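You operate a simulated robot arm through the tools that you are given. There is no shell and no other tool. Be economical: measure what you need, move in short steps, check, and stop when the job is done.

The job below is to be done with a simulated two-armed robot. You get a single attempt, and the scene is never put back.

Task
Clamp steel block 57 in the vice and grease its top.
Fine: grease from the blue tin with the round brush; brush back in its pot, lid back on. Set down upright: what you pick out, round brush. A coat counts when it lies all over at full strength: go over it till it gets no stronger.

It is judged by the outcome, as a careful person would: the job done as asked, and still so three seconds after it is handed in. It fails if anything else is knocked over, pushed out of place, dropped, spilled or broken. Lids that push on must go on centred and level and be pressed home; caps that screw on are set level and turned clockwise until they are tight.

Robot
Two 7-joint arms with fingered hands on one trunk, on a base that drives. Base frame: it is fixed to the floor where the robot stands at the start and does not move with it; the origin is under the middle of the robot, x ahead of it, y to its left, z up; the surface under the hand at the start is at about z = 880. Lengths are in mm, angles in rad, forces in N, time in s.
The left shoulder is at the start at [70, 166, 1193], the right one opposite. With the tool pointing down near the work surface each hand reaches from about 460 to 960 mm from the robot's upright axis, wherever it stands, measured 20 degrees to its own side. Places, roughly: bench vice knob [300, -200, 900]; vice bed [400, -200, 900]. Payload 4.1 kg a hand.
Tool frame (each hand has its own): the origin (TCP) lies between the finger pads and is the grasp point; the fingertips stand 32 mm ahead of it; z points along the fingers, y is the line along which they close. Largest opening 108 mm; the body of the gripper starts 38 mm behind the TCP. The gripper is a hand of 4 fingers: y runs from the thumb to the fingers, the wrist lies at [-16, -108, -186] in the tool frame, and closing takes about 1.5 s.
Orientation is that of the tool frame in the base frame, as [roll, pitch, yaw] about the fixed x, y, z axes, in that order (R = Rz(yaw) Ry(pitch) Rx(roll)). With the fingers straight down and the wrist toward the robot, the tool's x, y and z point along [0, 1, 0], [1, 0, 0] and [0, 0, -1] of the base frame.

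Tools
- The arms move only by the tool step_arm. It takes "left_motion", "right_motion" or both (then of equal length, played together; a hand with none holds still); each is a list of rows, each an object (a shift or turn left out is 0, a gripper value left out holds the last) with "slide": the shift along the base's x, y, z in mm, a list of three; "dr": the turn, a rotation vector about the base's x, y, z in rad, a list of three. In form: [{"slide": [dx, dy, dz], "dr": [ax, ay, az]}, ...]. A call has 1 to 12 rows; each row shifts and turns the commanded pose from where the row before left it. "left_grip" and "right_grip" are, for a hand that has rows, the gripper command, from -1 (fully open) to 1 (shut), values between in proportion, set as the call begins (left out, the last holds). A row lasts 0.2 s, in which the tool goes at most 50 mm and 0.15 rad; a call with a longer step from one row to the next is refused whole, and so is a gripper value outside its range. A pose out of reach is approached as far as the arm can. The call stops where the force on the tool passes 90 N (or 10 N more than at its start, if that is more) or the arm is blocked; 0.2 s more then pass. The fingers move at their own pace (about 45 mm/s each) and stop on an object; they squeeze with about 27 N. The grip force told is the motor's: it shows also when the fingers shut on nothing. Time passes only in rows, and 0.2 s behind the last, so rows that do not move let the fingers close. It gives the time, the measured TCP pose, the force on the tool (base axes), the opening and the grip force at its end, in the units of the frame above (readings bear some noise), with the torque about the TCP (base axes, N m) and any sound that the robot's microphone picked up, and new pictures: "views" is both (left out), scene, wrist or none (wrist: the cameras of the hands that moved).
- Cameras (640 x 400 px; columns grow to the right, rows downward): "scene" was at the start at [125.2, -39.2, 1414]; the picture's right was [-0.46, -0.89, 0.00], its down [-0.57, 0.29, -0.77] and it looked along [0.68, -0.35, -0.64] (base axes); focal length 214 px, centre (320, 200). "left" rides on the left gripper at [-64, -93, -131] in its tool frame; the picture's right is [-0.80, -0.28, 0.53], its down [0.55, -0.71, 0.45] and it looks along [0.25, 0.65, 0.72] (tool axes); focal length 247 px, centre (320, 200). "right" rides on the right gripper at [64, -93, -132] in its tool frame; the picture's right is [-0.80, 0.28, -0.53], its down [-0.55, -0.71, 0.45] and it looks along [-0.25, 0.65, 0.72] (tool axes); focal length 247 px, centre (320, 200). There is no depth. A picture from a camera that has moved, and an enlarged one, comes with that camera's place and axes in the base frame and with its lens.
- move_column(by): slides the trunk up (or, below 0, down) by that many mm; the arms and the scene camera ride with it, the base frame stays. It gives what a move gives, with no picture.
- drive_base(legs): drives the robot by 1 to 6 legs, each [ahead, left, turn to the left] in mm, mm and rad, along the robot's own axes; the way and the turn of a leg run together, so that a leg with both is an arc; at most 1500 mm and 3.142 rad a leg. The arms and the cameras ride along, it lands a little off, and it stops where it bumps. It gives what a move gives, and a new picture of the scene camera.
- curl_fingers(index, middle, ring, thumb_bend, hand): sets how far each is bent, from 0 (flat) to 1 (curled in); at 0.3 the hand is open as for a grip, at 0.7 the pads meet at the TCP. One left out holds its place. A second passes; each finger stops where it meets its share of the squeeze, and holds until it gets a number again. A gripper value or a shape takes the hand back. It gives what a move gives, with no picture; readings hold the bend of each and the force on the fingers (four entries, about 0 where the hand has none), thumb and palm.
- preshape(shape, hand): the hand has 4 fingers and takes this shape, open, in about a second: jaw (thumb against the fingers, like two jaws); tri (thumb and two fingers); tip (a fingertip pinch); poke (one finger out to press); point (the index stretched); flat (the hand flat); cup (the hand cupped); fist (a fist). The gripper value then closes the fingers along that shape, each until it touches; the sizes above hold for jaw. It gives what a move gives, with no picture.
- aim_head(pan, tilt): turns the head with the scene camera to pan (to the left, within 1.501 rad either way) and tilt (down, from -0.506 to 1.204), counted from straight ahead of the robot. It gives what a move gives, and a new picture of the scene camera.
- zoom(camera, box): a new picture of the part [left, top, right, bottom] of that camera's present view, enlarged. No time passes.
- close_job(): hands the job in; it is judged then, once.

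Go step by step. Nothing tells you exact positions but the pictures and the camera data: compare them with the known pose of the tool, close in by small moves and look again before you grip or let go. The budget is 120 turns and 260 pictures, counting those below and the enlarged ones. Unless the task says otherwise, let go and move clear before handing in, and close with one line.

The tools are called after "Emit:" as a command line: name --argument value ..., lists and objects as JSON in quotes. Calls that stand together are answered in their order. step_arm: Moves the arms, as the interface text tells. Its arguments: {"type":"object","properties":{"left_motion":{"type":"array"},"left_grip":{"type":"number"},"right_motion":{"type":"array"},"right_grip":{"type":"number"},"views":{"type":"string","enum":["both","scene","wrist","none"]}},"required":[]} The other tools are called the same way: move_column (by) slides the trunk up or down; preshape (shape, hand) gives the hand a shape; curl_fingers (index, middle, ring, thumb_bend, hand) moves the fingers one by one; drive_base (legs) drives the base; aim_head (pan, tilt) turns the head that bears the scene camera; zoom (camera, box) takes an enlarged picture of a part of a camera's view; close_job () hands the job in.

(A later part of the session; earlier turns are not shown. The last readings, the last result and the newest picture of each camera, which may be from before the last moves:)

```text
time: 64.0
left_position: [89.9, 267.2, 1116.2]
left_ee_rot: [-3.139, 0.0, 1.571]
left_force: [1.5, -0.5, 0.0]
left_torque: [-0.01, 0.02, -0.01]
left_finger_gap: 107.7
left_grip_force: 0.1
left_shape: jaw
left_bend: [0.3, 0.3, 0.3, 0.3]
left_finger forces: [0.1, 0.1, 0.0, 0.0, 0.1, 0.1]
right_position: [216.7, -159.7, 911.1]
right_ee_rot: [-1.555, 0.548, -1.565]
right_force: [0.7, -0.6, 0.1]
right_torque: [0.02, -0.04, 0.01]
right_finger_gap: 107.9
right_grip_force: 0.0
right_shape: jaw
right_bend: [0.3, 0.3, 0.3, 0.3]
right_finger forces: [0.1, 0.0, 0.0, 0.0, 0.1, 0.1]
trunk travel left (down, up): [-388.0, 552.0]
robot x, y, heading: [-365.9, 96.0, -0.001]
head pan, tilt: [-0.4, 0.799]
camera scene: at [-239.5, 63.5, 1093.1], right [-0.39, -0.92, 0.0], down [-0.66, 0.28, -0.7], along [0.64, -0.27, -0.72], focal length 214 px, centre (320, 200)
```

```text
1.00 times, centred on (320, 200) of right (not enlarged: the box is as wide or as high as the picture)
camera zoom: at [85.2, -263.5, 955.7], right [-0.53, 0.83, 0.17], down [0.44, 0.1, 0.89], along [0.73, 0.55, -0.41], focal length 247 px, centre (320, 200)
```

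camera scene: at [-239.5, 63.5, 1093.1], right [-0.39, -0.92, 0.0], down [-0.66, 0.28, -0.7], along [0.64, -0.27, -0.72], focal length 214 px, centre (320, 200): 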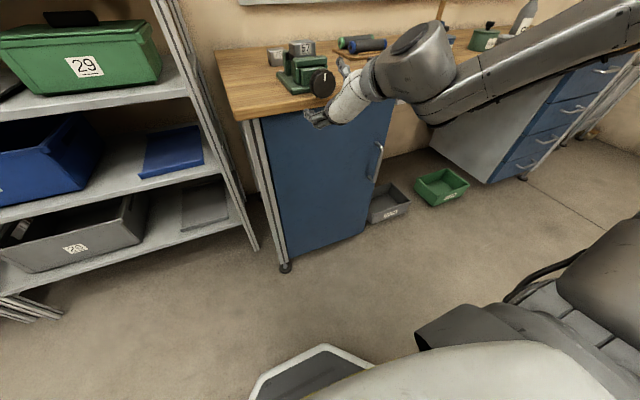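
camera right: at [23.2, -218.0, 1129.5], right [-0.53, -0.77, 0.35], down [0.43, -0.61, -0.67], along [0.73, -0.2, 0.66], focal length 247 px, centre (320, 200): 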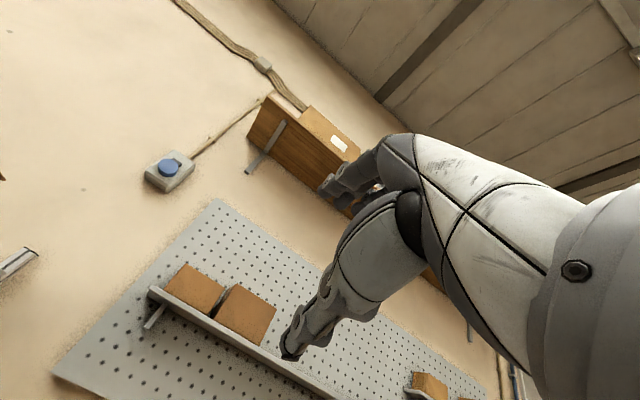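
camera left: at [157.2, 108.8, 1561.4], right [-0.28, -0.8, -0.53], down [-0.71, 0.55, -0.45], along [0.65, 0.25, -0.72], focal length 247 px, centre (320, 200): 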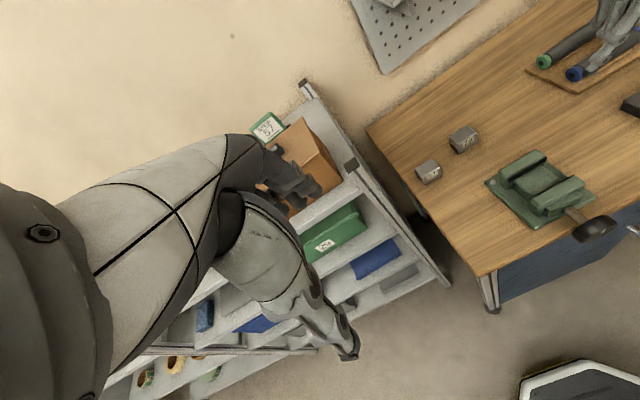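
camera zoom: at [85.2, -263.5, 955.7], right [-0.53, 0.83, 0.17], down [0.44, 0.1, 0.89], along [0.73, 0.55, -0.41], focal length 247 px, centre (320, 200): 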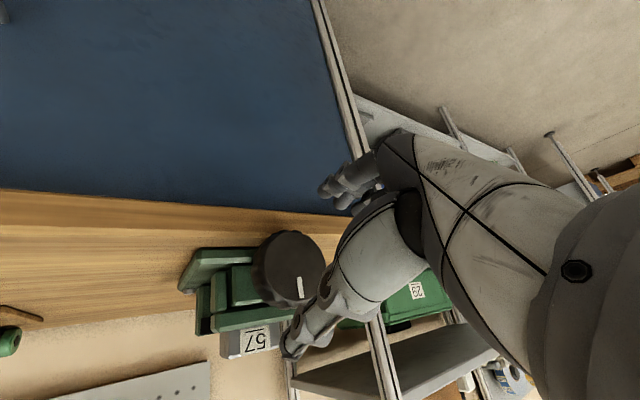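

Emit:
drive_base --legs '[[50, 0, 0]]'

Emit:
step_arm --right_motion '[{"slide": [0, -1, 4]}, {}]' --views "none"

Emit:
zoom --camera "scene" --box '[240, 20, 400, 140]'

Emit:
zoom --camera "right" --box '[150, 150, 450, 400]'

```text
time: 64.9
left_position: [139.4, 266.1, 1116.6]
left_ee_rot: [-3.139, -0.001, 1.572]
left_force: [0.5, -0.8, -0.1]
left_torque: [0.01, 0.03, -0.03]
left_finger_gap: 107.6
left_grip_force: 0.1
left_shape: jaw
left_bend: [0.3, 0.3, 0.3, 0.3]
left_finger forces: [0.1, 0.0, 0.1, 0.0, 0.0, 0.0]
right_position: [265.6, -159.8, 912.5]
right_ee_rot: [-1.555, 0.551, -1.564]
right_force: [-4.0, -0.8, 0.0]
right_torque: [0.01, 0.15, 0.12]
right_finger_gap: 107.1
right_grip_force: 0.0
right_shape: jaw
right_bend: [0.3, 0.3, 0.3, 0.3]
right_finger forces: [0.0, 4.0, 0.0, 0.1, 0.0, 0.0]
trunk travel left (down, up): [-388.0, 552.0]
robot x, y, heading: [-317.7, 95.6, -0.003]
head pan, tilt: [-0.4, 0.799]
camera scene: at [-190.7, 63.4, 1093.2], right [-0.39, -0.92, 0.0], down [-0.66, 0.28, -0.7], along [0.64, -0.27, -0.72], focal length 214 px, centre (320, 200)
```

scene: 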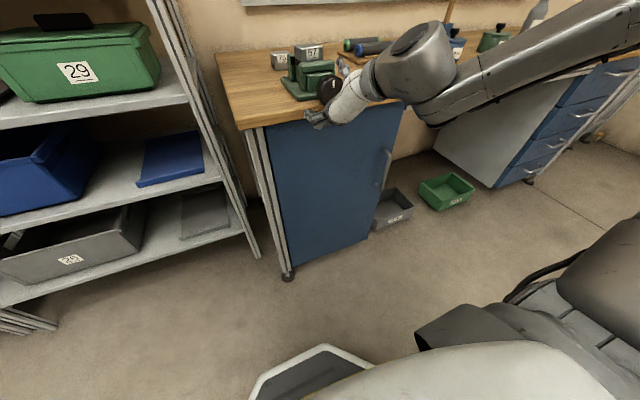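

```text
time: 65.5
left_position: [138.6, 264.9, 1117.5]
left_ee_rot: [-3.139, -0.001, 1.572]
left_force: [-0.8, -0.6, -0.2]
left_torque: [-0.02, -0.02, 0.01]
left_finger_gap: 107.7
left_grip_force: 0.1
left_shape: jaw
left_bend: [0.3, 0.3, 0.3, 0.3]
left_finger forces: [0.0, 0.0, 0.0, 0.0, 0.0, 0.1]
right_position: [264.8, -160.4, 916.8]
right_ee_rot: [-1.553, 0.549, -1.566]
right_force: [-0.1, -0.2, -0.2]
right_torque: [-0.01, 0.0, 0.0]
right_finger_gap: 107.7
right_grip_force: 0.1
right_shape: jaw
right_bend: [0.3, 0.3, 0.3, 0.3]
right_finger forces: [0.0, 0.0, 0.0, 0.0, 0.0, 0.0]
trunk travel left (down, up): [-388.0, 552.0]
robot x, y, heading: [-316.3, 94.2, 0.002]
head pan, tilt: [-0.4, 0.799]
```

```text
3.33 times, centred on (320, 80) of scene
camera zoom: at [-191.9, 63.2, 1093.4], right [-0.39, -0.92, 0.0], down [-0.66, 0.28, -0.7], along [0.64, -0.27, -0.72], focal length 715 px, centre (320, 600)
```

zoom: 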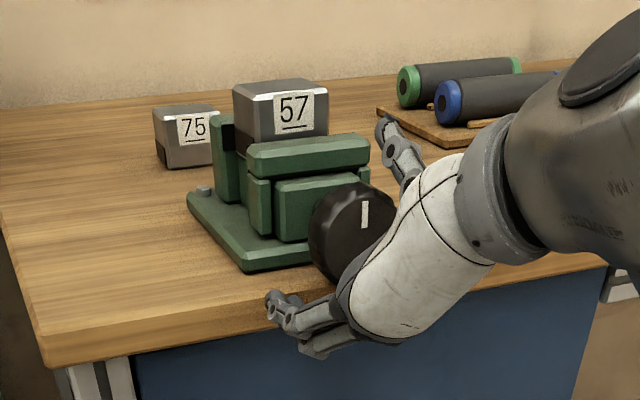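

```text
1.60 times, centred on (300, 275) of right
camera zoom: at [132.6, -265.1, 960.5], right [-0.53, 0.83, 0.17], down [0.43, 0.1, 0.9], along [0.73, 0.55, -0.41], focal length 395 px, centre (352, 80)
```

zoom: 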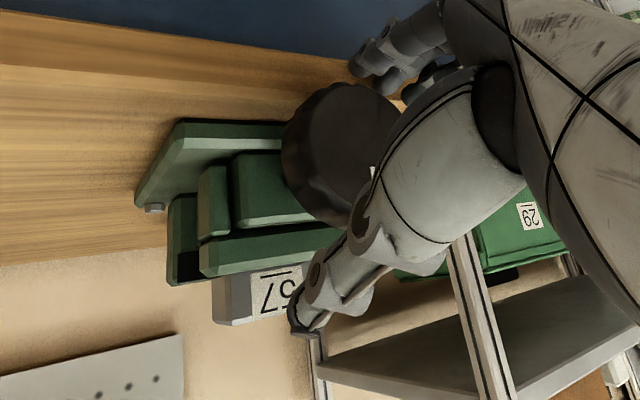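

Emit:
step_arm --right_grip 1 --right_motion '[{}, {}, {}, {}, {}, {}, {}]' --views "wrist"

Emit:
zoom --camera "scene" --box '[260, 40, 380, 130]'

```text
time: 67.1
left_position: [138.1, 266.2, 1118.0]
left_ee_rot: [-3.14, 0.0, 1.572]
left_force: [0.0, 0.0, 1.7]
left_torque: [0.01, 0.04, 0.0]
left_finger_gap: 107.8
left_grip_force: 0.1
left_shape: jaw
left_bend: [0.3, 0.3, 0.3, 0.3]
left_finger forces: [0.0, 0.0, 0.0, 0.0, 0.1, 0.1]
right_position: [265.1, -158.9, 917.5]
right_ee_rot: [-1.552, 0.55, -1.563]
right_force: [4.4, 0.2, 3.1]
right_torque: [0.07, -0.25, -0.03]
right_finger_gap: 54.9
right_grip_force: 27.3
right_shape: jaw
right_bend: [0.74, 0.45, 0.47, 0.71]
right_finger forces: [14.5, 7.6, 0.0, 0.0, 25.1, 0.1]
trunk travel left (down, up): [-388.0, 552.0]
robot x, y, heading: [-315.5, 98.8, 0.0]
head pan, tilt: [-0.4, 0.799]
camera right: at [133.0, -264.8, 960.7], right [-0.53, 0.83, 0.17], down [0.43, 0.1, 0.9], along [0.73, 0.55, -0.41], focal length 247 px, centre (320, 200)
```

right: 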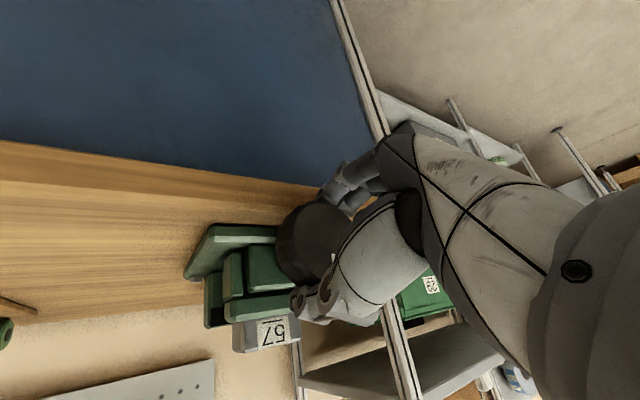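

```text
4.44 times, centred on (320, 85) of scene
camera zoom: at [-191.6, 63.5, 1093.4], right [-0.39, -0.92, 0.0], down [-0.66, 0.28, -0.7], along [0.64, -0.27, -0.72], focal length 953 px, centre (320, 711)
```

zoom: 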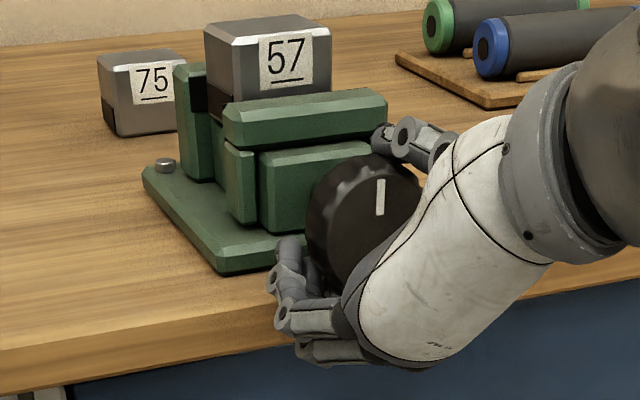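

The knob is gripped. I turn it clockwise (about +x) and watch the jaw.

Emit:
step_arm --right_motion '[{"dr": [0.14, 0, 0]}, {"dr": [0.14, 0, 0]}, {"dr": [0.14, 0, 0]}, {"dr": [0.14, 0, 0]}, {"dr": [0.14, 0, 0]}, {"dr": [0.14, 0, 0]}, {"dr": [0.14, 0, 0]}, {"dr": [0.14, 0, 0]}]' --views "none"

Emit:
zoom --camera "scene" --box '[260, 40, 380, 130]'

```text
time: 68.9
left_position: [139.2, 265.7, 1116.2]
left_ee_rot: [-3.141, 0.0, 1.571]
left_force: [-0.9, -0.3, 0.1]
left_torque: [0.02, -0.02, 0.0]
left_finger_gap: 107.7
left_grip_force: 0.0
left_shape: jaw
left_bend: [0.3, 0.3, 0.3, 0.3]
left_finger forces: [0.1, 0.1, 0.0, 0.0, 0.1, 0.0]
right_position: [264.5, -160.7, 917.3]
right_ee_rot: [1.521, 1.468, 1.506]
right_force: [7.6, -3.5, 4.9]
right_torque: [-0.1, -0.08, -0.34]
right_finger_gap: 54.7
right_grip_force: 27.0
right_shape: jaw
right_bend: [0.74, 0.45, 0.47, 0.71]
right_finger forces: [14.5, 7.7, 0.0, 0.0, 25.9, 0.0]
trunk travel left (down, up): [-388.0, 552.0]
robot x, y, heading: [-314.2, 96.3, 0.001]
head pan, tilt: [-0.4, 0.799]
```

```text
4.44 times, centred on (320, 85) of scene
camera zoom: at [-191.2, 62.8, 1093.3], right [-0.39, -0.92, 0.0], down [-0.66, 0.28, -0.7], along [0.64, -0.27, -0.72], focal length 953 px, centre (320, 711)
```

zoom: 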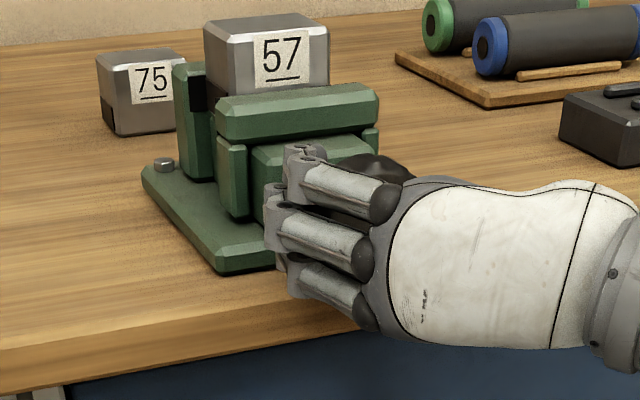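

The jaw is closing, roughly 5 mm per rad, and the knob travels with it. I continue and follow in +x.

Emit:
step_arm --right_motion '[{"slide": [1.5, 0, 0], "dr": [0.14, 0, 0]}, {"slide": [1.5, 0, 0], "dr": [0.14, 0, 0]}, {"slide": [1.5, 0, 0], "dr": [0.14, 0, 0]}, {"slide": [1.5, 0, 0], "dr": [0.14, 0, 0]}, {"slide": [1, 0, 0], "dr": [0.14, 0, 0]}, {"slide": [1, 0, 0], "dr": [0.14, 0, 0]}, {"slide": [1, 0, 0], "dr": [0.14, 0, 0]}, {"slide": [0.7, 0, 0], "dr": [0.14, 0, 0]}, {"slide": [0.7, 0, 0], "dr": [0.14, 0, 0]}]' --views "none"

Emit:
zoom --camera "scene" --box '[260, 40, 380, 130]'

```text
time: 70.9
left_position: [140.5, 258.2, 1117.1]
left_ee_rot: [-3.139, -0.007, 1.571]
left_force: [-0.5, -0.8, 0.3]
left_torque: [0.01, -0.02, 0.01]
left_finger_gap: 108.0
left_grip_force: 0.2
left_shape: jaw
left_bend: [0.3, 0.3, 0.3, 0.3]
left_finger forces: [0.0, 0.0, 0.1, 0.1, 0.1, 0.0]
right_position: [277.1, -169.4, 915.3]
right_ee_rot: [1.584, 0.207, 1.553]
right_force: [15.2, -48.2, 5.9]
right_torque: [-2.0, -0.62, -0.71]
right_finger_gap: 47.8
right_grip_force: 26.5
right_shape: jaw
right_bend: [0.75, 0.51, 0.47, 0.74]
right_finger forces: [14.7, 0.7, 0.0, 0.1, 91.4, 0.0]
trunk travel left (down, up): [-388.0, 552.0]
robot x, y, heading: [-314.5, 91.4, -0.005]
head pan, tilt: [-0.4, 0.799]
```

```text
4.44 times, centred on (320, 85) of scene
camera zoom: at [-190.6, 57.2, 1093.1], right [-0.39, -0.92, 0.0], down [-0.66, 0.28, -0.69], along [0.64, -0.27, -0.72], focal length 953 px, centre (320, 711)
```

zoom: 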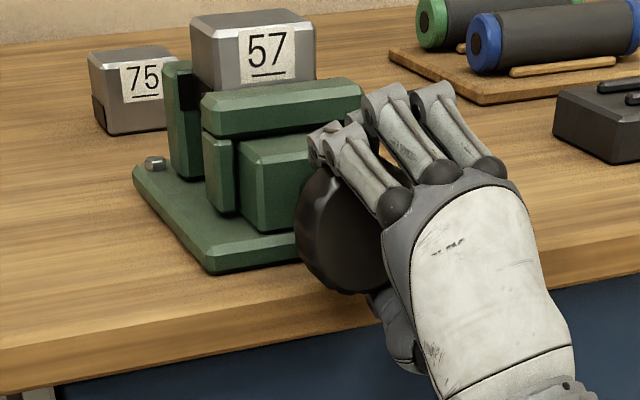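

Side force built up on the thumb, so I open, relax and look.

Emit:
step_arm --right_grip -1 --right_motion '[{}, {}, {}, {}, {}, {}]' --views "wrist"

Emit:
zoom --camera "scene" --box '[260, 40, 380, 130]'

```text
time: 72.3
left_position: [137.5, 260.6, 1118.3]
left_ee_rot: [-3.141, -0.007, 1.568]
left_force: [0.0, -0.3, -1.1]
left_torque: [0.01, 0.01, 0.0]
left_finger_gap: 107.7
left_grip_force: 0.1
left_shape: jaw
left_bend: [0.3, 0.3, 0.3, 0.3]
left_finger forces: [0.0, 0.1, 0.1, 0.1, 0.0, 0.0]
right_position: [274.2, -169.2, 917.9]
right_ee_rot: [1.578, 0.204, 1.555]
right_force: [4.9, -56.2, 17.5]
right_torque: [-1.54, -1.95, -0.34]
right_finger_gap: 94.6
right_grip_force: 0.0
right_shape: jaw
right_bend: [0.3, 0.3, 0.3, 0.5]
right_finger forces: [0.1, 0.0, 0.0, 0.1, 228.9, 0.0]
trunk travel left (down, up): [-388.0, 552.0]
robot x, y, heading: [-317.3, 90.9, -0.006]
head pan, tilt: [-0.4, 0.799]
camera right: at [143.7, -123.7, 814.8], right [-0.54, -0.71, 0.44], down [0.43, -0.69, -0.58], along [0.72, -0.12, 0.68], focal length 247 px, centre (320, 200)
```

right: 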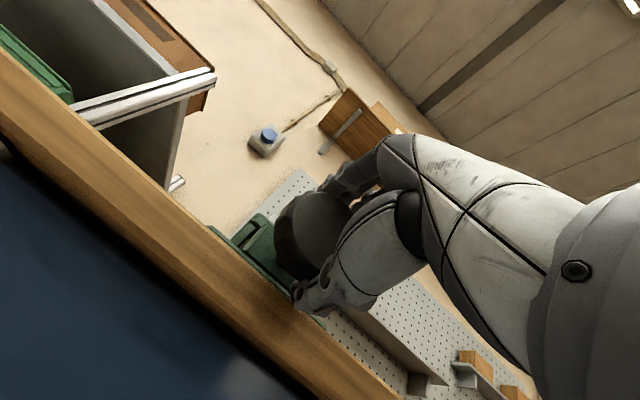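

```text
4.44 times, centred on (320, 85) of scene
camera zoom: at [-193.1, 56.9, 1093.4], right [-0.39, -0.92, -0.01], down [-0.66, 0.28, -0.7], along [0.64, -0.27, -0.72], focal length 953 px, centre (320, 711)
```

zoom: 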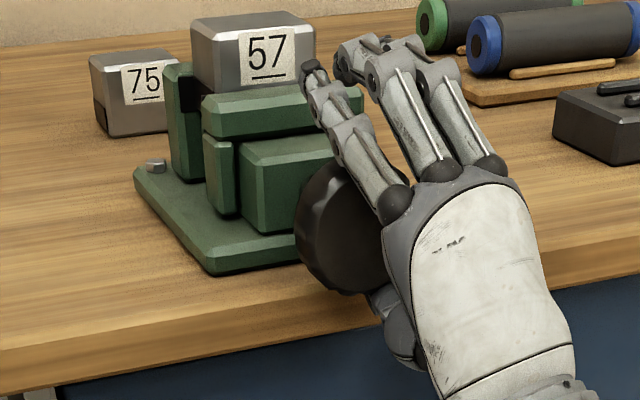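

The thumb is jammed against the bench edge, because the knob has moved closer to it. I back out in -x.

Emit:
step_arm --right_motion '[{"slide": [-5, 0, 0]}, {"slide": [-10, 0, 0]}, {"slide": [-15, 0, 0]}, {"slide": [-15, 0, 0]}, {"slide": [-15, 0, 0]}, {"slide": [-15, 0, 0]}]' --views "wrist"

Emit:
zoom --camera "scene" --box '[260, 40, 380, 130]'

```text
time: 73.0
left_position: [139.1, 265.8, 1117.3]
left_ee_rot: [3.14, -0.002, 1.57]
left_force: [-0.2, 0.4, -0.6]
left_torque: [-0.02, -0.06, 0.02]
left_finger_gap: 107.5
left_grip_force: 0.0
left_shape: jaw
left_bend: [0.3, 0.3, 0.3, 0.3]
left_finger forces: [0.0, 0.0, 0.0, 0.0, 0.0, 0.1]
right_position: [269.8, -171.2, 920.9]
right_ee_rot: [1.572, 0.211, 1.525]
right_force: [35.7, -32.4, 14.1]
right_torque: [-1.26, -2.38, -0.01]
right_finger_gap: 102.5
right_grip_force: 0.2
right_shape: jaw
right_bend: [0.3, 0.3, 0.3, 0.45]
right_finger forces: [0.1, 0.0, 0.1, 0.0, 123.1, 0.0]
trunk travel left (down, up): [-388.0, 552.0]
robot x, y, heading: [-314.6, 97.6, -0.003]
head pan, tilt: [-0.4, 0.799]
stopped in row 3 (right hand): the force on the tool passed its limit at 109 N (the readings are from after the stop); the commanded pose is now the measured one
camera right: at [140.3, -124.3, 816.7], right [-0.56, -0.7, 0.45], down [0.42, -0.7, -0.57], along [0.71, -0.14, 0.69], focal length 247 px, centre (320, 200)
```

right: 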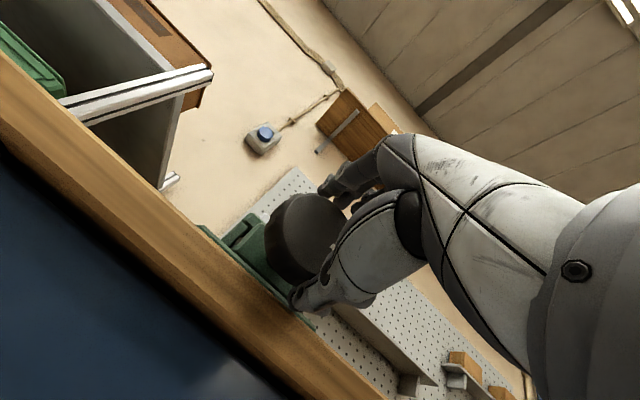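

```text
4.44 times, centred on (320, 85) of scene
camera zoom: at [-190.0, 62.2, 1093.3], right [-0.39, -0.92, 0.0], down [-0.66, 0.28, -0.7], along [0.64, -0.27, -0.72], focal length 953 px, centre (320, 711)
```

zoom: 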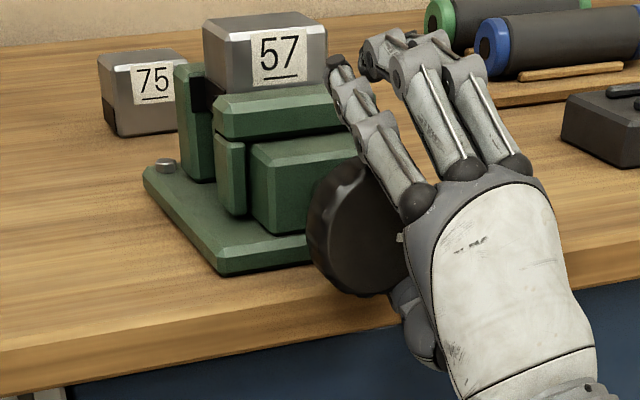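

The thumb tip is wedged between the knob and the bench top. I bend the thumb slightly to unload it, then pull straight back.

Emit:
curl_fingers --hand "right" --thumb_bend 0.5 --index 0.3 --middle 0.3 --ring 0.3

```text
time: 74.0
left_position: [141.4, 259.9, 1117.6]
left_ee_rot: [-3.138, -0.007, 1.571]
left_force: [-0.1, 0.1, -0.2]
left_torque: [0.0, 0.02, 0.03]
left_finger_gap: 107.9
left_grip_force: 0.1
left_shape: jaw
left_bend: [0.3, 0.3, 0.3, 0.3]
left_finger forces: [0.0, 0.0, 0.0, 0.0, 0.0, 0.0]
right_position: [269.1, -173.4, 916.9]
right_ee_rot: [1.579, 0.206, 1.536]
right_force: [24.1, -48.6, 11.7]
right_torque: [-1.69, -1.62, -0.8]
right_finger_gap: 76.6
right_grip_force: 58.7
right_shape: fingers
right_bend: [0.3, 0.3, 0.3, 0.52]
right_finger forces: [0.0, 0.1, 0.0, 0.1, 117.1, 0.1]
trunk travel left (down, up): [-388.0, 552.0]
robot x, y, heading: [-315.8, 96.0, -0.001]
head pan, tilt: [-0.4, 0.799]
```

Emit:
step_arm --right_motion '[{"slide": [0, -3, 0], "dr": [-0.07, 0, 0]}, {"slide": [0, 0, 0], "dr": [-0.1, 0, 0]}, {"slide": [0, 1, 0], "dr": [-0.1, 0, 0]}, {"slide": [0, 2, 0], "dr": [-0.12, 0, 0]}, {"slide": [0, 2, 0], "dr": [-0.12, 0, 0]}, {"slide": [0, 2, 0], "dr": [-0.12, 0, 0]}]' --views "wrist"

Emit:
zoom --camera "scene" --box '[260, 40, 380, 130]'

```text
time: 75.4
left_position: [139.3, 266.6, 1117.2]
left_ee_rot: [-3.139, -0.002, 1.573]
left_force: [-0.7, 0.1, -0.4]
left_torque: [-0.02, 0.01, 0.01]
left_finger_gap: 107.7
left_grip_force: 0.0
left_shape: jaw
left_bend: [0.3, 0.3, 0.3, 0.3]
left_finger forces: [0.0, 0.0, 0.0, 0.1, 0.0, 0.0]
right_position: [266.5, -162.0, 918.3]
right_ee_rot: [1.558, 0.844, 1.536]
right_force: [3.6, -2.7, -5.8]
right_torque: [0.11, -0.09, 0.06]
right_finger_gap: 88.2
right_grip_force: 2.7
right_shape: fingers
right_bend: [0.3, 0.3, 0.3, 0.47]
right_finger forces: [0.0, 0.0, 0.1, 0.0, 6.0, 0.0]
trunk travel left (down, up): [-388.0, 552.0]
robot x, y, heading: [-314.3, 96.6, 0.003]
head pan, tilt: [-0.4, 0.799]
camera right: at [136.6, -186.4, 807.5], right [-0.55, -0.31, 0.78], down [0.43, -0.9, -0.06], along [0.72, 0.3, 0.62], focal length 247 px, centre (320, 200)
```

right: 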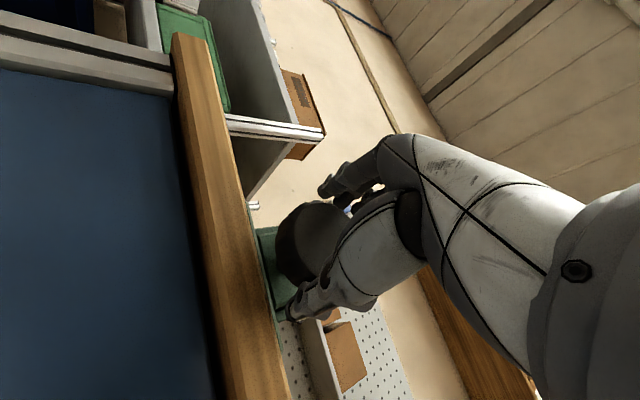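

```text
4.44 times, centred on (320, 85) of scene
camera zoom: at [-190.0, 62.9, 1093.2], right [-0.39, -0.92, 0.0], down [-0.66, 0.28, -0.7], along [0.64, -0.27, -0.72], focal length 953 px, centre (320, 711)
```

zoom: 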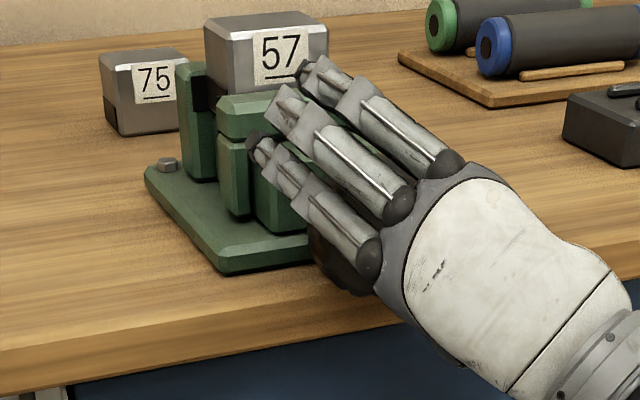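

It is free. The bench edge is right below the knob, so strokes must stay near horizontal, about -2.3 to -1.0. I open, back off, roll back and come in again.

Emit:
step_arm --right_grip -1 --right_motion '[{"slide": [-25, 0, 1], "dr": [-0.1, 0, 0]}, {"slide": [-25, 0, 0], "dr": [-0.13, 0, 0]}, {"slide": [0, 1, 0], "dr": [-0.14, 0, 0]}, {"slide": [0, 1, 0], "dr": [-0.14, 0, 0]}, {"slide": [0, 0, 0], "dr": [-0.14, 0, 0]}, {"slide": [0, 0, 0], "dr": [-0.14, 0, 0]}, {"slide": [0, 0, 0], "dr": [-0.14, 0, 0]}, {"slide": [0, 0, 0], "dr": [-0.14, 0, 0]}, {"slide": [0, 0, 0], "dr": [-0.14, 0, 0]}, {"slide": [0, 0, 0], "dr": [-0.14, 0, 0]}, {"slide": [0, 0, 0], "dr": [-0.14, 0, 0]}, {}]' --views "wrist"

Emit:
zoom --camera "scene" --box '[260, 40, 380, 130]'

```text
time: 78.0
left_position: [139.1, 266.4, 1115.9]
left_ee_rot: [-3.139, -0.002, 1.574]
left_force: [0.2, -0.5, 0.3]
left_torque: [0.03, -0.02, 0.0]
left_finger_gap: 107.7
left_grip_force: 0.1
left_shape: jaw
left_bend: [0.3, 0.3, 0.3, 0.3]
left_finger forces: [0.0, 0.0, 0.1, 0.0, 0.1, 0.0]
right_position: [216.7, -160.5, 920.2]
right_ee_rot: [-1.534, 0.808, -1.538]
right_force: [0.9, -0.2, -0.1]
right_torque: [-0.01, 0.0, 0.02]
right_finger_gap: 107.8
right_grip_force: 0.0
right_shape: jaw
right_bend: [0.3, 0.3, 0.3, 0.3]
right_finger forces: [0.1, 0.1, 0.0, 0.0, 0.1, 0.0]
trunk travel left (down, up): [-388.0, 552.0]
robot x, y, heading: [-318.3, 94.3, 0.001]
head pan, tilt: [-0.4, 0.799]
camera right: at [86.1, -274.5, 933.8], right [-0.55, 0.75, 0.37], down [0.43, -0.13, 0.9], along [0.72, 0.65, -0.25], focal length 247 px, centre (320, 200)
```

right: 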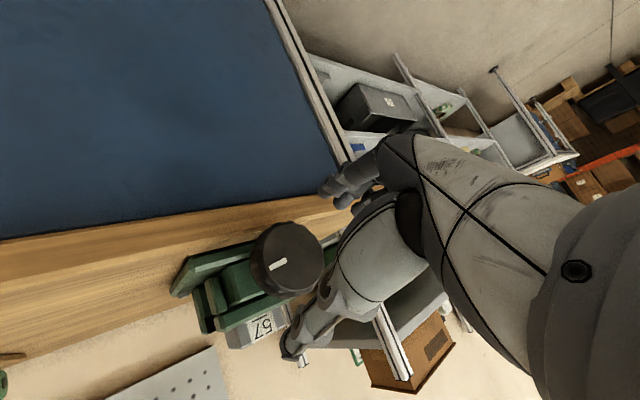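

```text
4.44 times, centred on (320, 85) of scene
camera zoom: at [-190.5, 62.8, 1093.3], right [-0.39, -0.92, 0.0], down [-0.66, 0.28, -0.7], along [0.64, -0.27, -0.72], focal length 953 px, centre (320, 711)
```

zoom: 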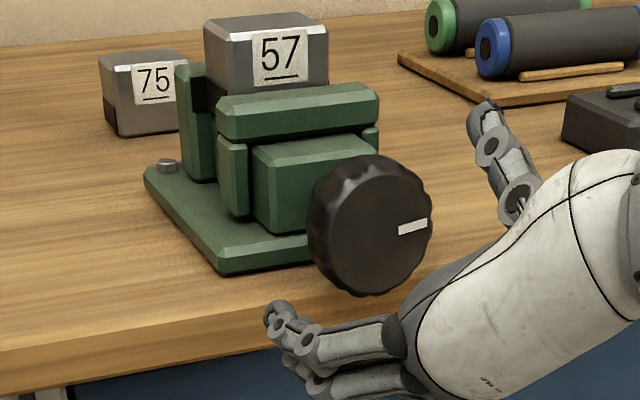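

The knob mark has turned about 1.5 rad, and the jaw has closed about 8 mm. Next stroke.

Emit:
step_arm --right_motion '[{"slide": [15, 0, -1]}, {"slide": [15, 0, -1]}, {"slide": [18, 0, -1]}]' --views "none"

Emit:
step_arm --right_grip 1 --right_motion '[{}, {}, {}, {}, {}, {}, {"slide": [0.7, 0, 0], "dr": [0.13, 0, 0]}, {"slide": [0.7, 0, 0], "dr": [0.13, 0, 0]}, {"slide": [0.7, 0, 0], "dr": [0.13, 0, 0]}, {"slide": [0.7, 0, 0], "dr": [0.13, 0, 0]}, {"slide": [0.7, 0, 0], "dr": [0.13, 0, 0]}, {"slide": [0.7, 0, 0], "dr": [0.13, 0, 0]}]' --views "none"

Emit:
step_arm --right_motion '[{"slide": [0.7, 0, 0], "dr": [0.13, 0, 0]}, {"slide": [0.7, 0, 0], "dr": [0.13, 0, 0]}, {"slide": [0.7, 0, 0], "dr": [0.13, 0, 0]}, {"slide": [0.7, 0, 0], "dr": [0.13, 0, 0]}]' --views "none"

Emit:
zoom --camera "scene" --box '[260, 40, 380, 130]'

```text
time: 78.8
left_position: [139.3, 266.3, 1117.6]
left_ee_rot: [-3.14, 0.0, 1.572]
left_force: [0.7, 0.4, 0.4]
left_torque: [0.06, 0.0, -0.01]
left_finger_gap: 107.6
left_grip_force: 0.1
left_shape: jaw
left_bend: [0.3, 0.3, 0.3, 0.3]
left_finger forces: [0.1, 0.1, 0.1, 0.0, 0.1, 0.1]
right_position: [266.5, -160.4, 915.8]
right_ee_rot: [-1.533, 0.811, -1.534]
right_force: [0.4, -0.5, 0.4]
right_torque: [0.01, 0.06, 0.0]
right_finger_gap: 107.7
right_grip_force: 0.1
right_shape: jaw
right_bend: [0.3, 0.3, 0.3, 0.3]
right_finger forces: [0.1, 0.5, 0.0, 0.1, 0.1, 0.1]
trunk travel left (down, up): [-388.0, 552.0]
robot x, y, heading: [-311.0, 95.6, -0.004]
head pan, tilt: [-0.4, 0.799]
```

```text
time: 81.4
left_position: [139.0, 266.5, 1116.7]
left_ee_rot: [-3.139, -0.004, 1.573]
left_force: [-0.1, 0.2, 0.6]
left_torque: [0.0, 0.03, 0.02]
left_finger_gap: 107.6
left_grip_force: 0.0
left_shape: jaw
left_bend: [0.3, 0.3, 0.3, 0.3]
left_finger forces: [0.1, 0.0, 0.0, 0.1, 0.0, 0.0]
right_position: [270.2, -159.9, 917.0]
right_ee_rot: [0.633, 1.538, 0.618]
right_force: [11.6, -7.4, 9.2]
right_torque: [-0.9, -0.16, -0.16]
right_finger_gap: 51.3
right_grip_force: 26.9
right_shape: jaw
right_bend: [0.75, 0.48, 0.47, 0.71]
right_finger forces: [11.9, 5.3, 0.0, 0.0, 26.1, 0.0]
trunk travel left (down, up): [-388.0, 552.0]
robot x, y, heading: [-310.3, 93.5, 0.001]
head pan, tilt: [-0.4, 0.799]
```

```text
time: 82.4
left_position: [142.0, 266.1, 1116.8]
left_ee_rot: [-3.137, -0.001, 1.572]
left_force: [0.6, -0.4, 0.7]
left_torque: [0.02, 0.0, -0.01]
left_finger_gap: 107.8
left_grip_force: 0.0
left_shape: jaw
left_bend: [0.3, 0.3, 0.3, 0.3]
left_finger forces: [0.1, 0.0, 0.0, 0.0, 0.0, 0.1]
right_position: [273.6, -161.2, 915.2]
right_ee_rot: [1.543, 1.028, 1.52]
right_force: [14.8, -11.3, 0.8]
right_torque: [-0.99, 0.09, -0.43]
right_finger_gap: 49.1
right_grip_force: 26.6
right_shape: jaw
right_bend: [0.75, 0.5, 0.47, 0.71]
right_finger forces: [14.2, 4.8, 0.1, 0.1, 26.1, 0.1]
trunk travel left (down, up): [-388.0, 552.0]
robot x, y, heading: [-314.7, 97.0, -0.002]
head pan, tilt: [-0.4, 0.799]
```

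```text
4.44 times, centred on (320, 85) of scene
camera zoom: at [-188.6, 62.1, 1093.1], right [-0.39, -0.92, 0.0], down [-0.66, 0.28, -0.7], along [0.64, -0.27, -0.72], focal length 953 px, centre (320, 711)
```

zoom: 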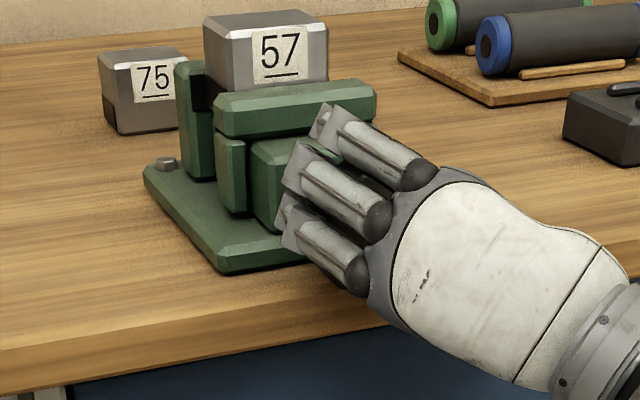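

Resistance rose to about 1 Nm and the jaw hardly moves. I open, back off and inspect.

Emit:
step_arm --right_grip -1 --right_motion '[{}, {}, {}, {"slide": [-10, 0, 1], "dr": [-0.05, 0, 0]}, {"slide": [-25, 0, 1], "dr": [-0.13, 0, 0]}, {"slide": [-25, 0, 0], "dr": [-0.14, 0, 0]}, {"slide": [0, 0, 0], "dr": [-0.14, 0, 0]}, {"slide": [0, 0, 0], "dr": [-0.14, 0, 0]}, {"slide": [0, 0, 0], "dr": [-0.14, 0, 0]}, {"slide": [0, 0, 0], "dr": [-0.14, 0, 0]}, {"slide": [0, 0, 0], "dr": [-0.14, 0, 0]}, {"slide": [0, 0, 0], "dr": [-0.14, 0, 0]}]' --views "wrist"

Emit:
zoom --camera "scene" --box '[260, 40, 380, 130]'

Emit:
zoom --camera "right" --box '[150, 200, 350, 360]'

```text
time: 85.0
left_position: [138.8, 267.3, 1117.9]
left_ee_rot: [-3.14, 0.0, 1.572]
left_force: [-1.1, 0.1, -0.5]
left_torque: [-0.02, 0.0, -0.02]
left_finger_gap: 107.8
left_grip_force: 0.1
left_shape: jaw
left_bend: [0.3, 0.3, 0.3, 0.3]
left_finger forces: [0.0, 0.0, 0.0, 0.1, 0.0, 0.0]
right_position: [212.0, -159.5, 920.1]
right_ee_rot: [-1.525, 0.945, -1.531]
right_force: [0.8, 0.9, -0.1]
right_torque: [0.04, -0.02, -0.04]
right_finger_gap: 107.9
right_grip_force: 0.1
right_shape: jaw
right_bend: [0.3, 0.3, 0.3, 0.3]
right_finger forces: [0.1, 0.1, 0.0, 0.0, 0.1, 0.1]
trunk travel left (down, up): [-388.0, 552.0]
robot x, y, heading: [-313.9, 95.4, 0.002]
head pan, tilt: [-0.4, 0.799]
camera right: at [81.5, -274.5, 918.4], right [-0.55, 0.69, 0.47], down [0.43, -0.25, 0.87], along [0.72, 0.68, -0.16], focal length 247 px, centre (320, 200)
```

right: 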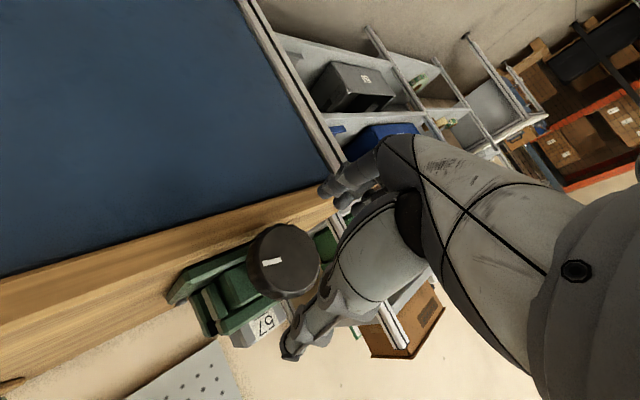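

```text
4.44 times, centred on (320, 85) of scene
camera zoom: at [-190.8, 64.3, 1093.4], right [-0.39, -0.92, 0.0], down [-0.66, 0.28, -0.7], along [0.64, -0.27, -0.72], focal length 953 px, centre (320, 711)
```

zoom: 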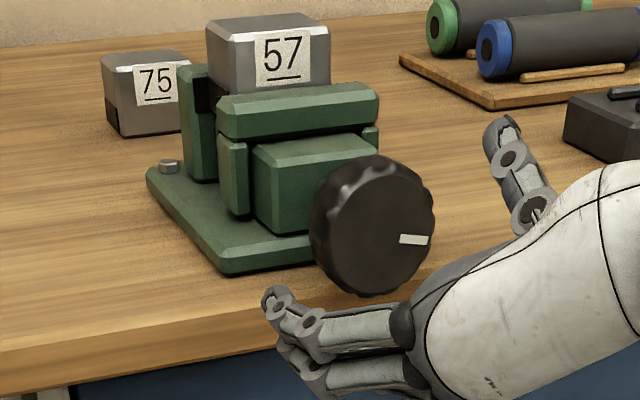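

```text
2.50 times, centred on (250, 280) of right
camera zoom: at [81.5, -274.5, 918.4], right [-0.55, 0.69, 0.47], down [0.43, -0.25, 0.87], along [0.72, 0.68, -0.16], focal length 617 px, centre (495, 0)
```

zoom: 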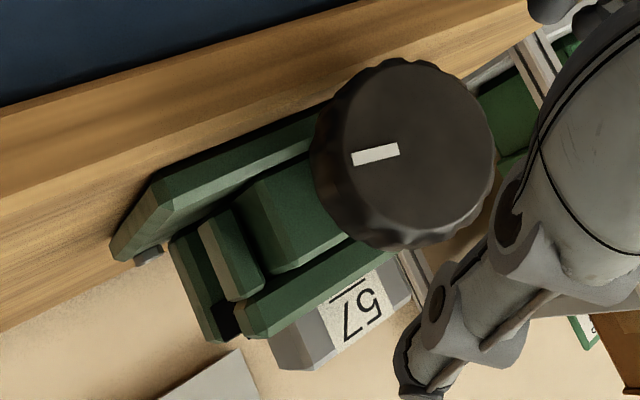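

The knob now slips in the fingers at about 1 Nm, so the vice seems tight. I back off, raise the trunk and look from above to confirm.

Emit:
drive_base --legs '[[-120, 0, 0]]'

Emit:
move_column --by 400

Emit:
aim_head --pan -0.4 --tilt 0.8

Emit:
zoom --camera "scene" --box '[240, 90, 360, 190]'

```text
time: 86.2
left_position: [16.7, 266.9, 1117.2]
left_ee_rot: [-3.142, -0.001, 1.575]
left_force: [-0.4, -0.1, 0.4]
left_torque: [-0.04, -0.06, -0.02]
left_finger_gap: 107.9
left_grip_force: 0.1
left_shape: jaw
left_bend: [0.3, 0.3, 0.3, 0.3]
left_finger forces: [0.0, 0.0, 0.0, 0.1, 0.0, 0.1]
right_position: [92.2, -158.4, 921.2]
right_ee_rot: [-1.522, 0.948, -1.524]
right_force: [-1.6, 0.0, 0.8]
right_torque: [0.0, 0.06, 0.01]
right_finger_gap: 107.6
right_grip_force: 0.1
right_shape: jaw
right_bend: [0.3, 0.3, 0.3, 0.3]
right_finger forces: [0.0, 0.0, 0.0, 0.0, 0.1, 0.0]
trunk travel left (down, up): [-388.0, 552.0]
robot x, y, heading: [-434.3, 94.5, 0.004]
head pan, tilt: [-0.4, 0.799]
camera scene: at [-311.9, 63.5, 1093.6], right [-0.38, -0.92, 0.0], down [-0.66, 0.28, -0.7], along [0.64, -0.27, -0.72], focal length 214 px, centre (320, 200)
```

scene: 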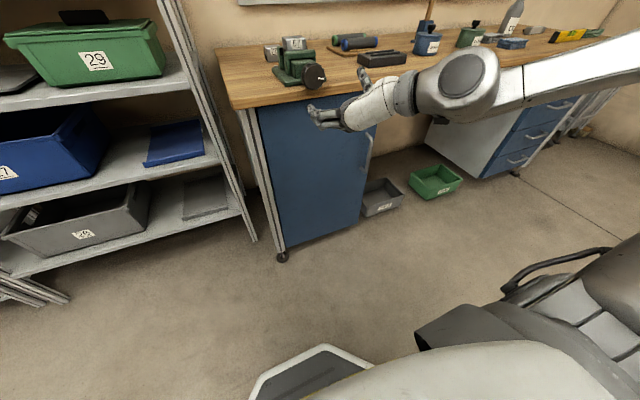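

```text
time: 90.0
left_position: [18.3, 268.7, 1516.9]
left_ee_rot: [3.141, 0.0, 1.577]
left_force: [0.1, 0.0, -0.2]
left_torque: [0.0, 0.01, -0.01]
left_finger_gap: 107.6
left_grip_force: 0.0
left_shape: jaw
left_bend: [0.3, 0.3, 0.3, 0.3]
left_finger forces: [0.1, 0.0, 0.0, 0.0, 0.0, 0.0]
right_position: [92.7, -158.3, 1320.0]
right_ee_rot: [-1.526, 0.951, -1.527]
right_force: [-0.5, -0.7, -0.5]
right_torque: [-0.01, 0.01, 0.02]
right_finger_gap: 107.6
right_grip_force: 0.1
right_shape: jaw
right_bend: [0.3, 0.3, 0.3, 0.3]
right_finger forces: [0.0, 0.1, 0.0, 0.0, 0.0, 0.1]
trunk travel left (down, up): [-788.0, 152.0]
robot x, y, heading: [-436.8, 91.3, -0.001]
head pan, tilt: [-0.4, 0.799]
```

```text
time: 90.7
left_position: [17.9, 268.3, 1516.7]
left_ee_rot: [-3.14, 0.0, 1.576]
left_force: [-0.7, -0.6, -0.6]
left_torque: [0.01, 0.0, -0.02]
left_finger_gap: 107.8
left_grip_force: 0.1
left_shape: jaw
left_bend: [0.3, 0.3, 0.3, 0.3]
left_finger forces: [0.1, 0.0, 0.0, 0.0, 0.0, 0.0]
right_position: [92.3, -158.3, 1318.5]
right_ee_rot: [-1.523, 0.947, -1.525]
right_force: [0.4, -0.4, -0.4]
right_torque: [-0.03, 0.02, -0.01]
right_finger_gap: 107.4
right_grip_force: 0.0
right_shape: jaw
right_bend: [0.3, 0.3, 0.3, 0.3]
right_finger forces: [0.0, 0.1, 0.1, 0.0, 0.0, 0.1]
trunk travel left (down, up): [-788.0, 152.0]
robot x, y, heading: [-434.5, 97.4, 0.011]
head pan, tilt: [-0.4, 0.799]
camera scene: at [-310.4, 63.5, 1493.4], right [-0.38, -0.92, 0.0], down [-0.66, 0.28, -0.7], along [0.64, -0.27, -0.72], focal length 214 px, centre (320, 200)
```

scene: 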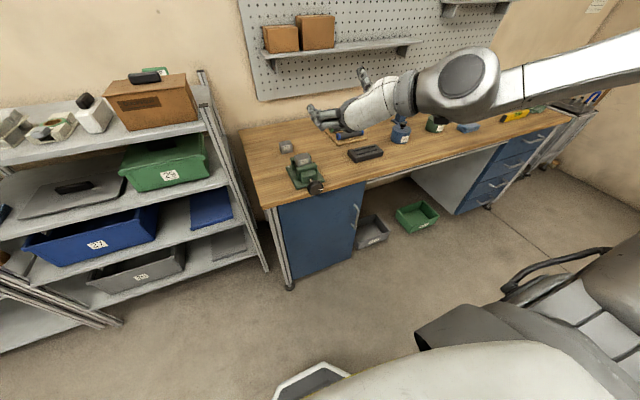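

```text
4.00 times, centred on (300, 140) of scene
camera zoom: at [-310.4, 63.5, 1493.4], right [-0.38, -0.92, 0.0], down [-0.66, 0.28, -0.7], along [0.64, -0.27, -0.72], focal length 858 px, centre (400, 440)
```

zoom: 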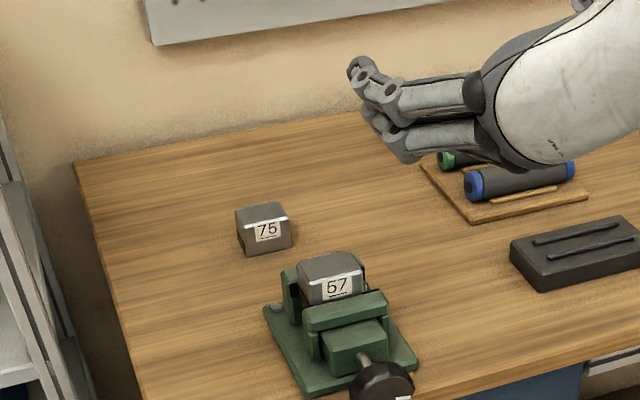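

Block 57 looks snug between the jaws. I turn the hand back to pointing straight down and drive over toward the tin and brush pot.

Emit:
step_arm --right_motion '[{"dr": [0.1463, 0, 0]}, {"dr": [0.1463, 0, 0]}, {"dr": [0.1463, 0, 0]}, {"dr": [0.1463, 0, 0]}, {"dr": [0.1463, 0, 0]}, {"dr": [0.1463, 0, 0]}, {"dr": [0.1463, 0, 0]}, {"dr": [0.1463, 0, 0]}, {"dr": [0.1463, 0, 0]}, {"dr": [0.1463, 0, 0]}, {"dr": [0.1463, 0, 0]}, {"dr": [0.1463, 0, 0]}]' --views "none"

Emit:
step_arm --right_motion '[{"dr": [0.1463, 0, 0]}, {"dr": [0.1463, 0, 0]}, {"dr": [0.1463, 0, 0]}, {"dr": [0, 0.1428, 0]}, {"dr": [0, 0.1428, 0]}, {"dr": [0, 0.1428, 0]}, {"dr": [0, 0.1428, 0]}, {"dr": [0, 0.1428, 0]}, {"dr": [0, 0.1428, 0]}, {"dr": [0, 0.1428, 0]}, {"dr": [0, 0.1428, 0]}, {"dr": [0, 0.1428, 0]}]' --views "none"

Emit:
step_arm --right_motion '[{"dr": [0, 0.1428, 0]}, {"dr": [0, 0.1428, 0]}, {}]' --views "none"

Emit:
drive_base --legs '[[0, -600, 0], [270, 0, 0]]'

```text
time: 93.2
left_position: [17.6, 268.5, 1517.7]
left_ee_rot: [-3.139, -0.001, 1.577]
left_force: [0.3, -0.6, -0.1]
left_torque: [0.01, 0.02, 0.0]
left_finger_gap: 107.7
left_grip_force: 0.0
left_shape: jaw
left_bend: [0.3, 0.3, 0.3, 0.3]
left_finger forces: [0.0, 0.0, 0.0, 0.0, 0.0, 0.0]
right_position: [94.0, -159.6, 1318.9]
right_ee_rot: [1.568, 0.434, 1.543]
right_force: [0.2, 0.1, 0.3]
right_torque: [0.01, 0.0, 0.03]
right_finger_gap: 107.6
right_grip_force: 0.1
right_shape: jaw
right_bend: [0.3, 0.3, 0.3, 0.3]
right_finger forces: [0.1, 0.0, 0.0, 0.0, 0.0, 0.0]
trunk travel left (down, up): [-788.0, 152.0]
robot x, y, heading: [-433.6, 93.4, 0.002]
head pan, tilt: [-0.4, 0.799]
```

```text
time: 95.8
left_position: [19.8, 270.6, 1516.1]
left_ee_rot: [-3.139, 0.0, 1.577]
left_force: [-0.6, 0.5, -0.3]
left_torque: [0.0, 0.01, 0.01]
left_finger_gap: 107.7
left_grip_force: 0.0
left_shape: jaw
left_bend: [0.3, 0.3, 0.3, 0.3]
left_finger forces: [0.0, 0.0, 0.1, 0.0, 0.1, 0.0]
right_position: [105.3, -194.2, 1357.7]
right_ee_rot: [2.866, 0.029, 1.563]
right_force: [0.1, 0.2, -0.1]
right_torque: [-0.03, 0.05, 0.0]
right_finger_gap: 107.8
right_grip_force: 0.1
right_shape: jaw
right_bend: [0.3, 0.3, 0.3, 0.3]
right_finger forces: [0.1, 0.0, 0.0, 0.0, 0.0, 0.0]
right hand out of reach, approached as far as the arm can: row 6, 7, 8
trunk travel left (down, up): [-788.0, 152.0]
robot x, y, heading: [-433.6, 98.4, 0.006]
head pan, tilt: [-0.4, 0.799]
```

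```text
time: 96.7
left_position: [18.5, 266.8, 1517.3]
left_ee_rot: [3.141, -0.002, 1.576]
left_force: [-0.5, 0.4, 0.3]
left_torque: [-0.03, 0.01, -0.01]
left_finger_gap: 107.6
left_grip_force: 0.1
left_shape: jaw
left_bend: [0.3, 0.3, 0.3, 0.3]
left_finger forces: [0.0, 0.0, 0.0, 0.0, 0.0, 0.0]
right_position: [104.2, -198.0, 1356.5]
right_ee_rot: [-3.132, 0.026, 1.57]
right_force: [0.8, 0.7, -0.1]
right_torque: [0.02, 0.0, 0.01]
right_finger_gap: 108.1
right_grip_force: 0.0
right_shape: jaw
right_bend: [0.3, 0.3, 0.3, 0.3]
right_finger forces: [0.0, 0.1, 0.0, 0.1, 0.0, 0.1]
trunk travel left (down, up): [-788.0, 152.0]
robot x, y, heading: [-431.6, 93.3, 0.007]
head pan, tilt: [-0.4, 0.799]
```

```text
time: 101.6
left_position: [289.8, -332.2, 1518.4]
left_ee_rot: [-3.141, -0.002, 1.583]
left_force: [0.1, 0.9, 0.3]
left_torque: [0.03, 0.02, -0.01]
left_finger_gap: 107.7
left_grip_force: 0.1
left_shape: jaw
left_bend: [0.3, 0.3, 0.3, 0.3]
left_finger forces: [0.0, 0.0, 0.0, 0.0, 0.0, 0.1]
right_position: [382.1, -798.1, 1356.5]
right_ee_rot: [-3.133, 0.026, 1.576]
right_force: [1.1, 0.9, 0.0]
right_torque: [0.0, 0.0, 0.0]
right_finger_gap: 108.0
right_grip_force: 0.0
right_shape: jaw
right_bend: [0.3, 0.3, 0.3, 0.3]
right_finger forces: [0.0, 0.0, 0.1, 0.1, 0.0, 0.1]
trunk travel left (down, up): [-788.0, 152.0]
robot x, y, heading: [-160.4, -510.5, 0.015]
head pan, tilt: [-0.4, 0.799]
camera scene: at [-36.0, -540.8, 1493.6], right [-0.38, -0.93, 0.0], down [-0.66, 0.27, -0.7], along [0.65, -0.26, -0.72], focal length 214 px, centre (320, 200)
```

scene: 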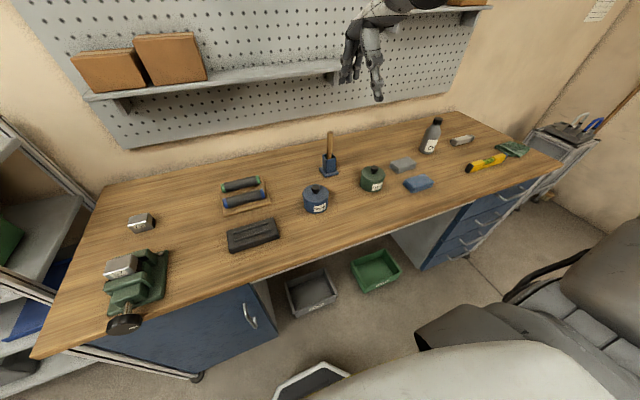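

Emit:
zoom --camera "scene" --box '[280, 120, 400, 220]'

Emit:
zoom --camera "scene" --box '[90, 200, 190, 340]'

```text
4.00 times, centred on (340, 170) of scene
camera zoom: at [-36.0, -540.8, 1493.6], right [-0.38, -0.93, 0.0], down [-0.66, 0.27, -0.7], along [0.65, -0.26, -0.72], focal length 858 px, centre (240, 320)
```

zoom: 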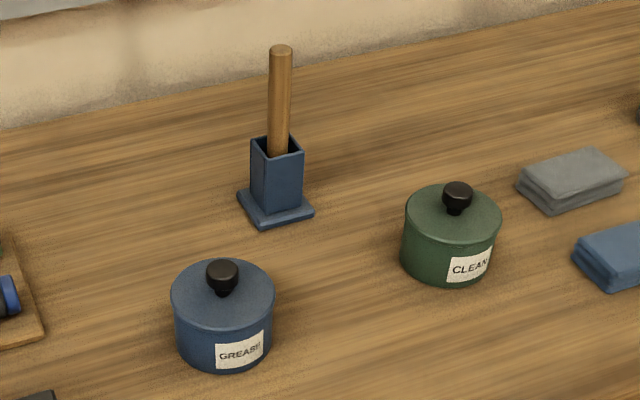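

```text
2.86 times, centred on (140, 270) of scene
camera zoom: at [-36.0, -540.8, 1493.6], right [-0.38, -0.93, 0.0], down [-0.66, 0.27, -0.7], along [0.65, -0.26, -0.72], focal length 613 px, centre (834, 0)
```

zoom: 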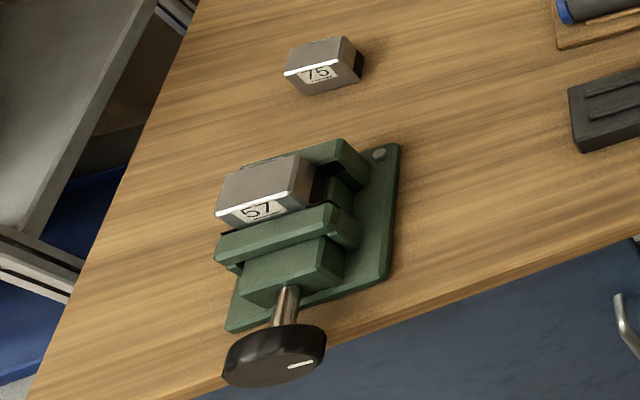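

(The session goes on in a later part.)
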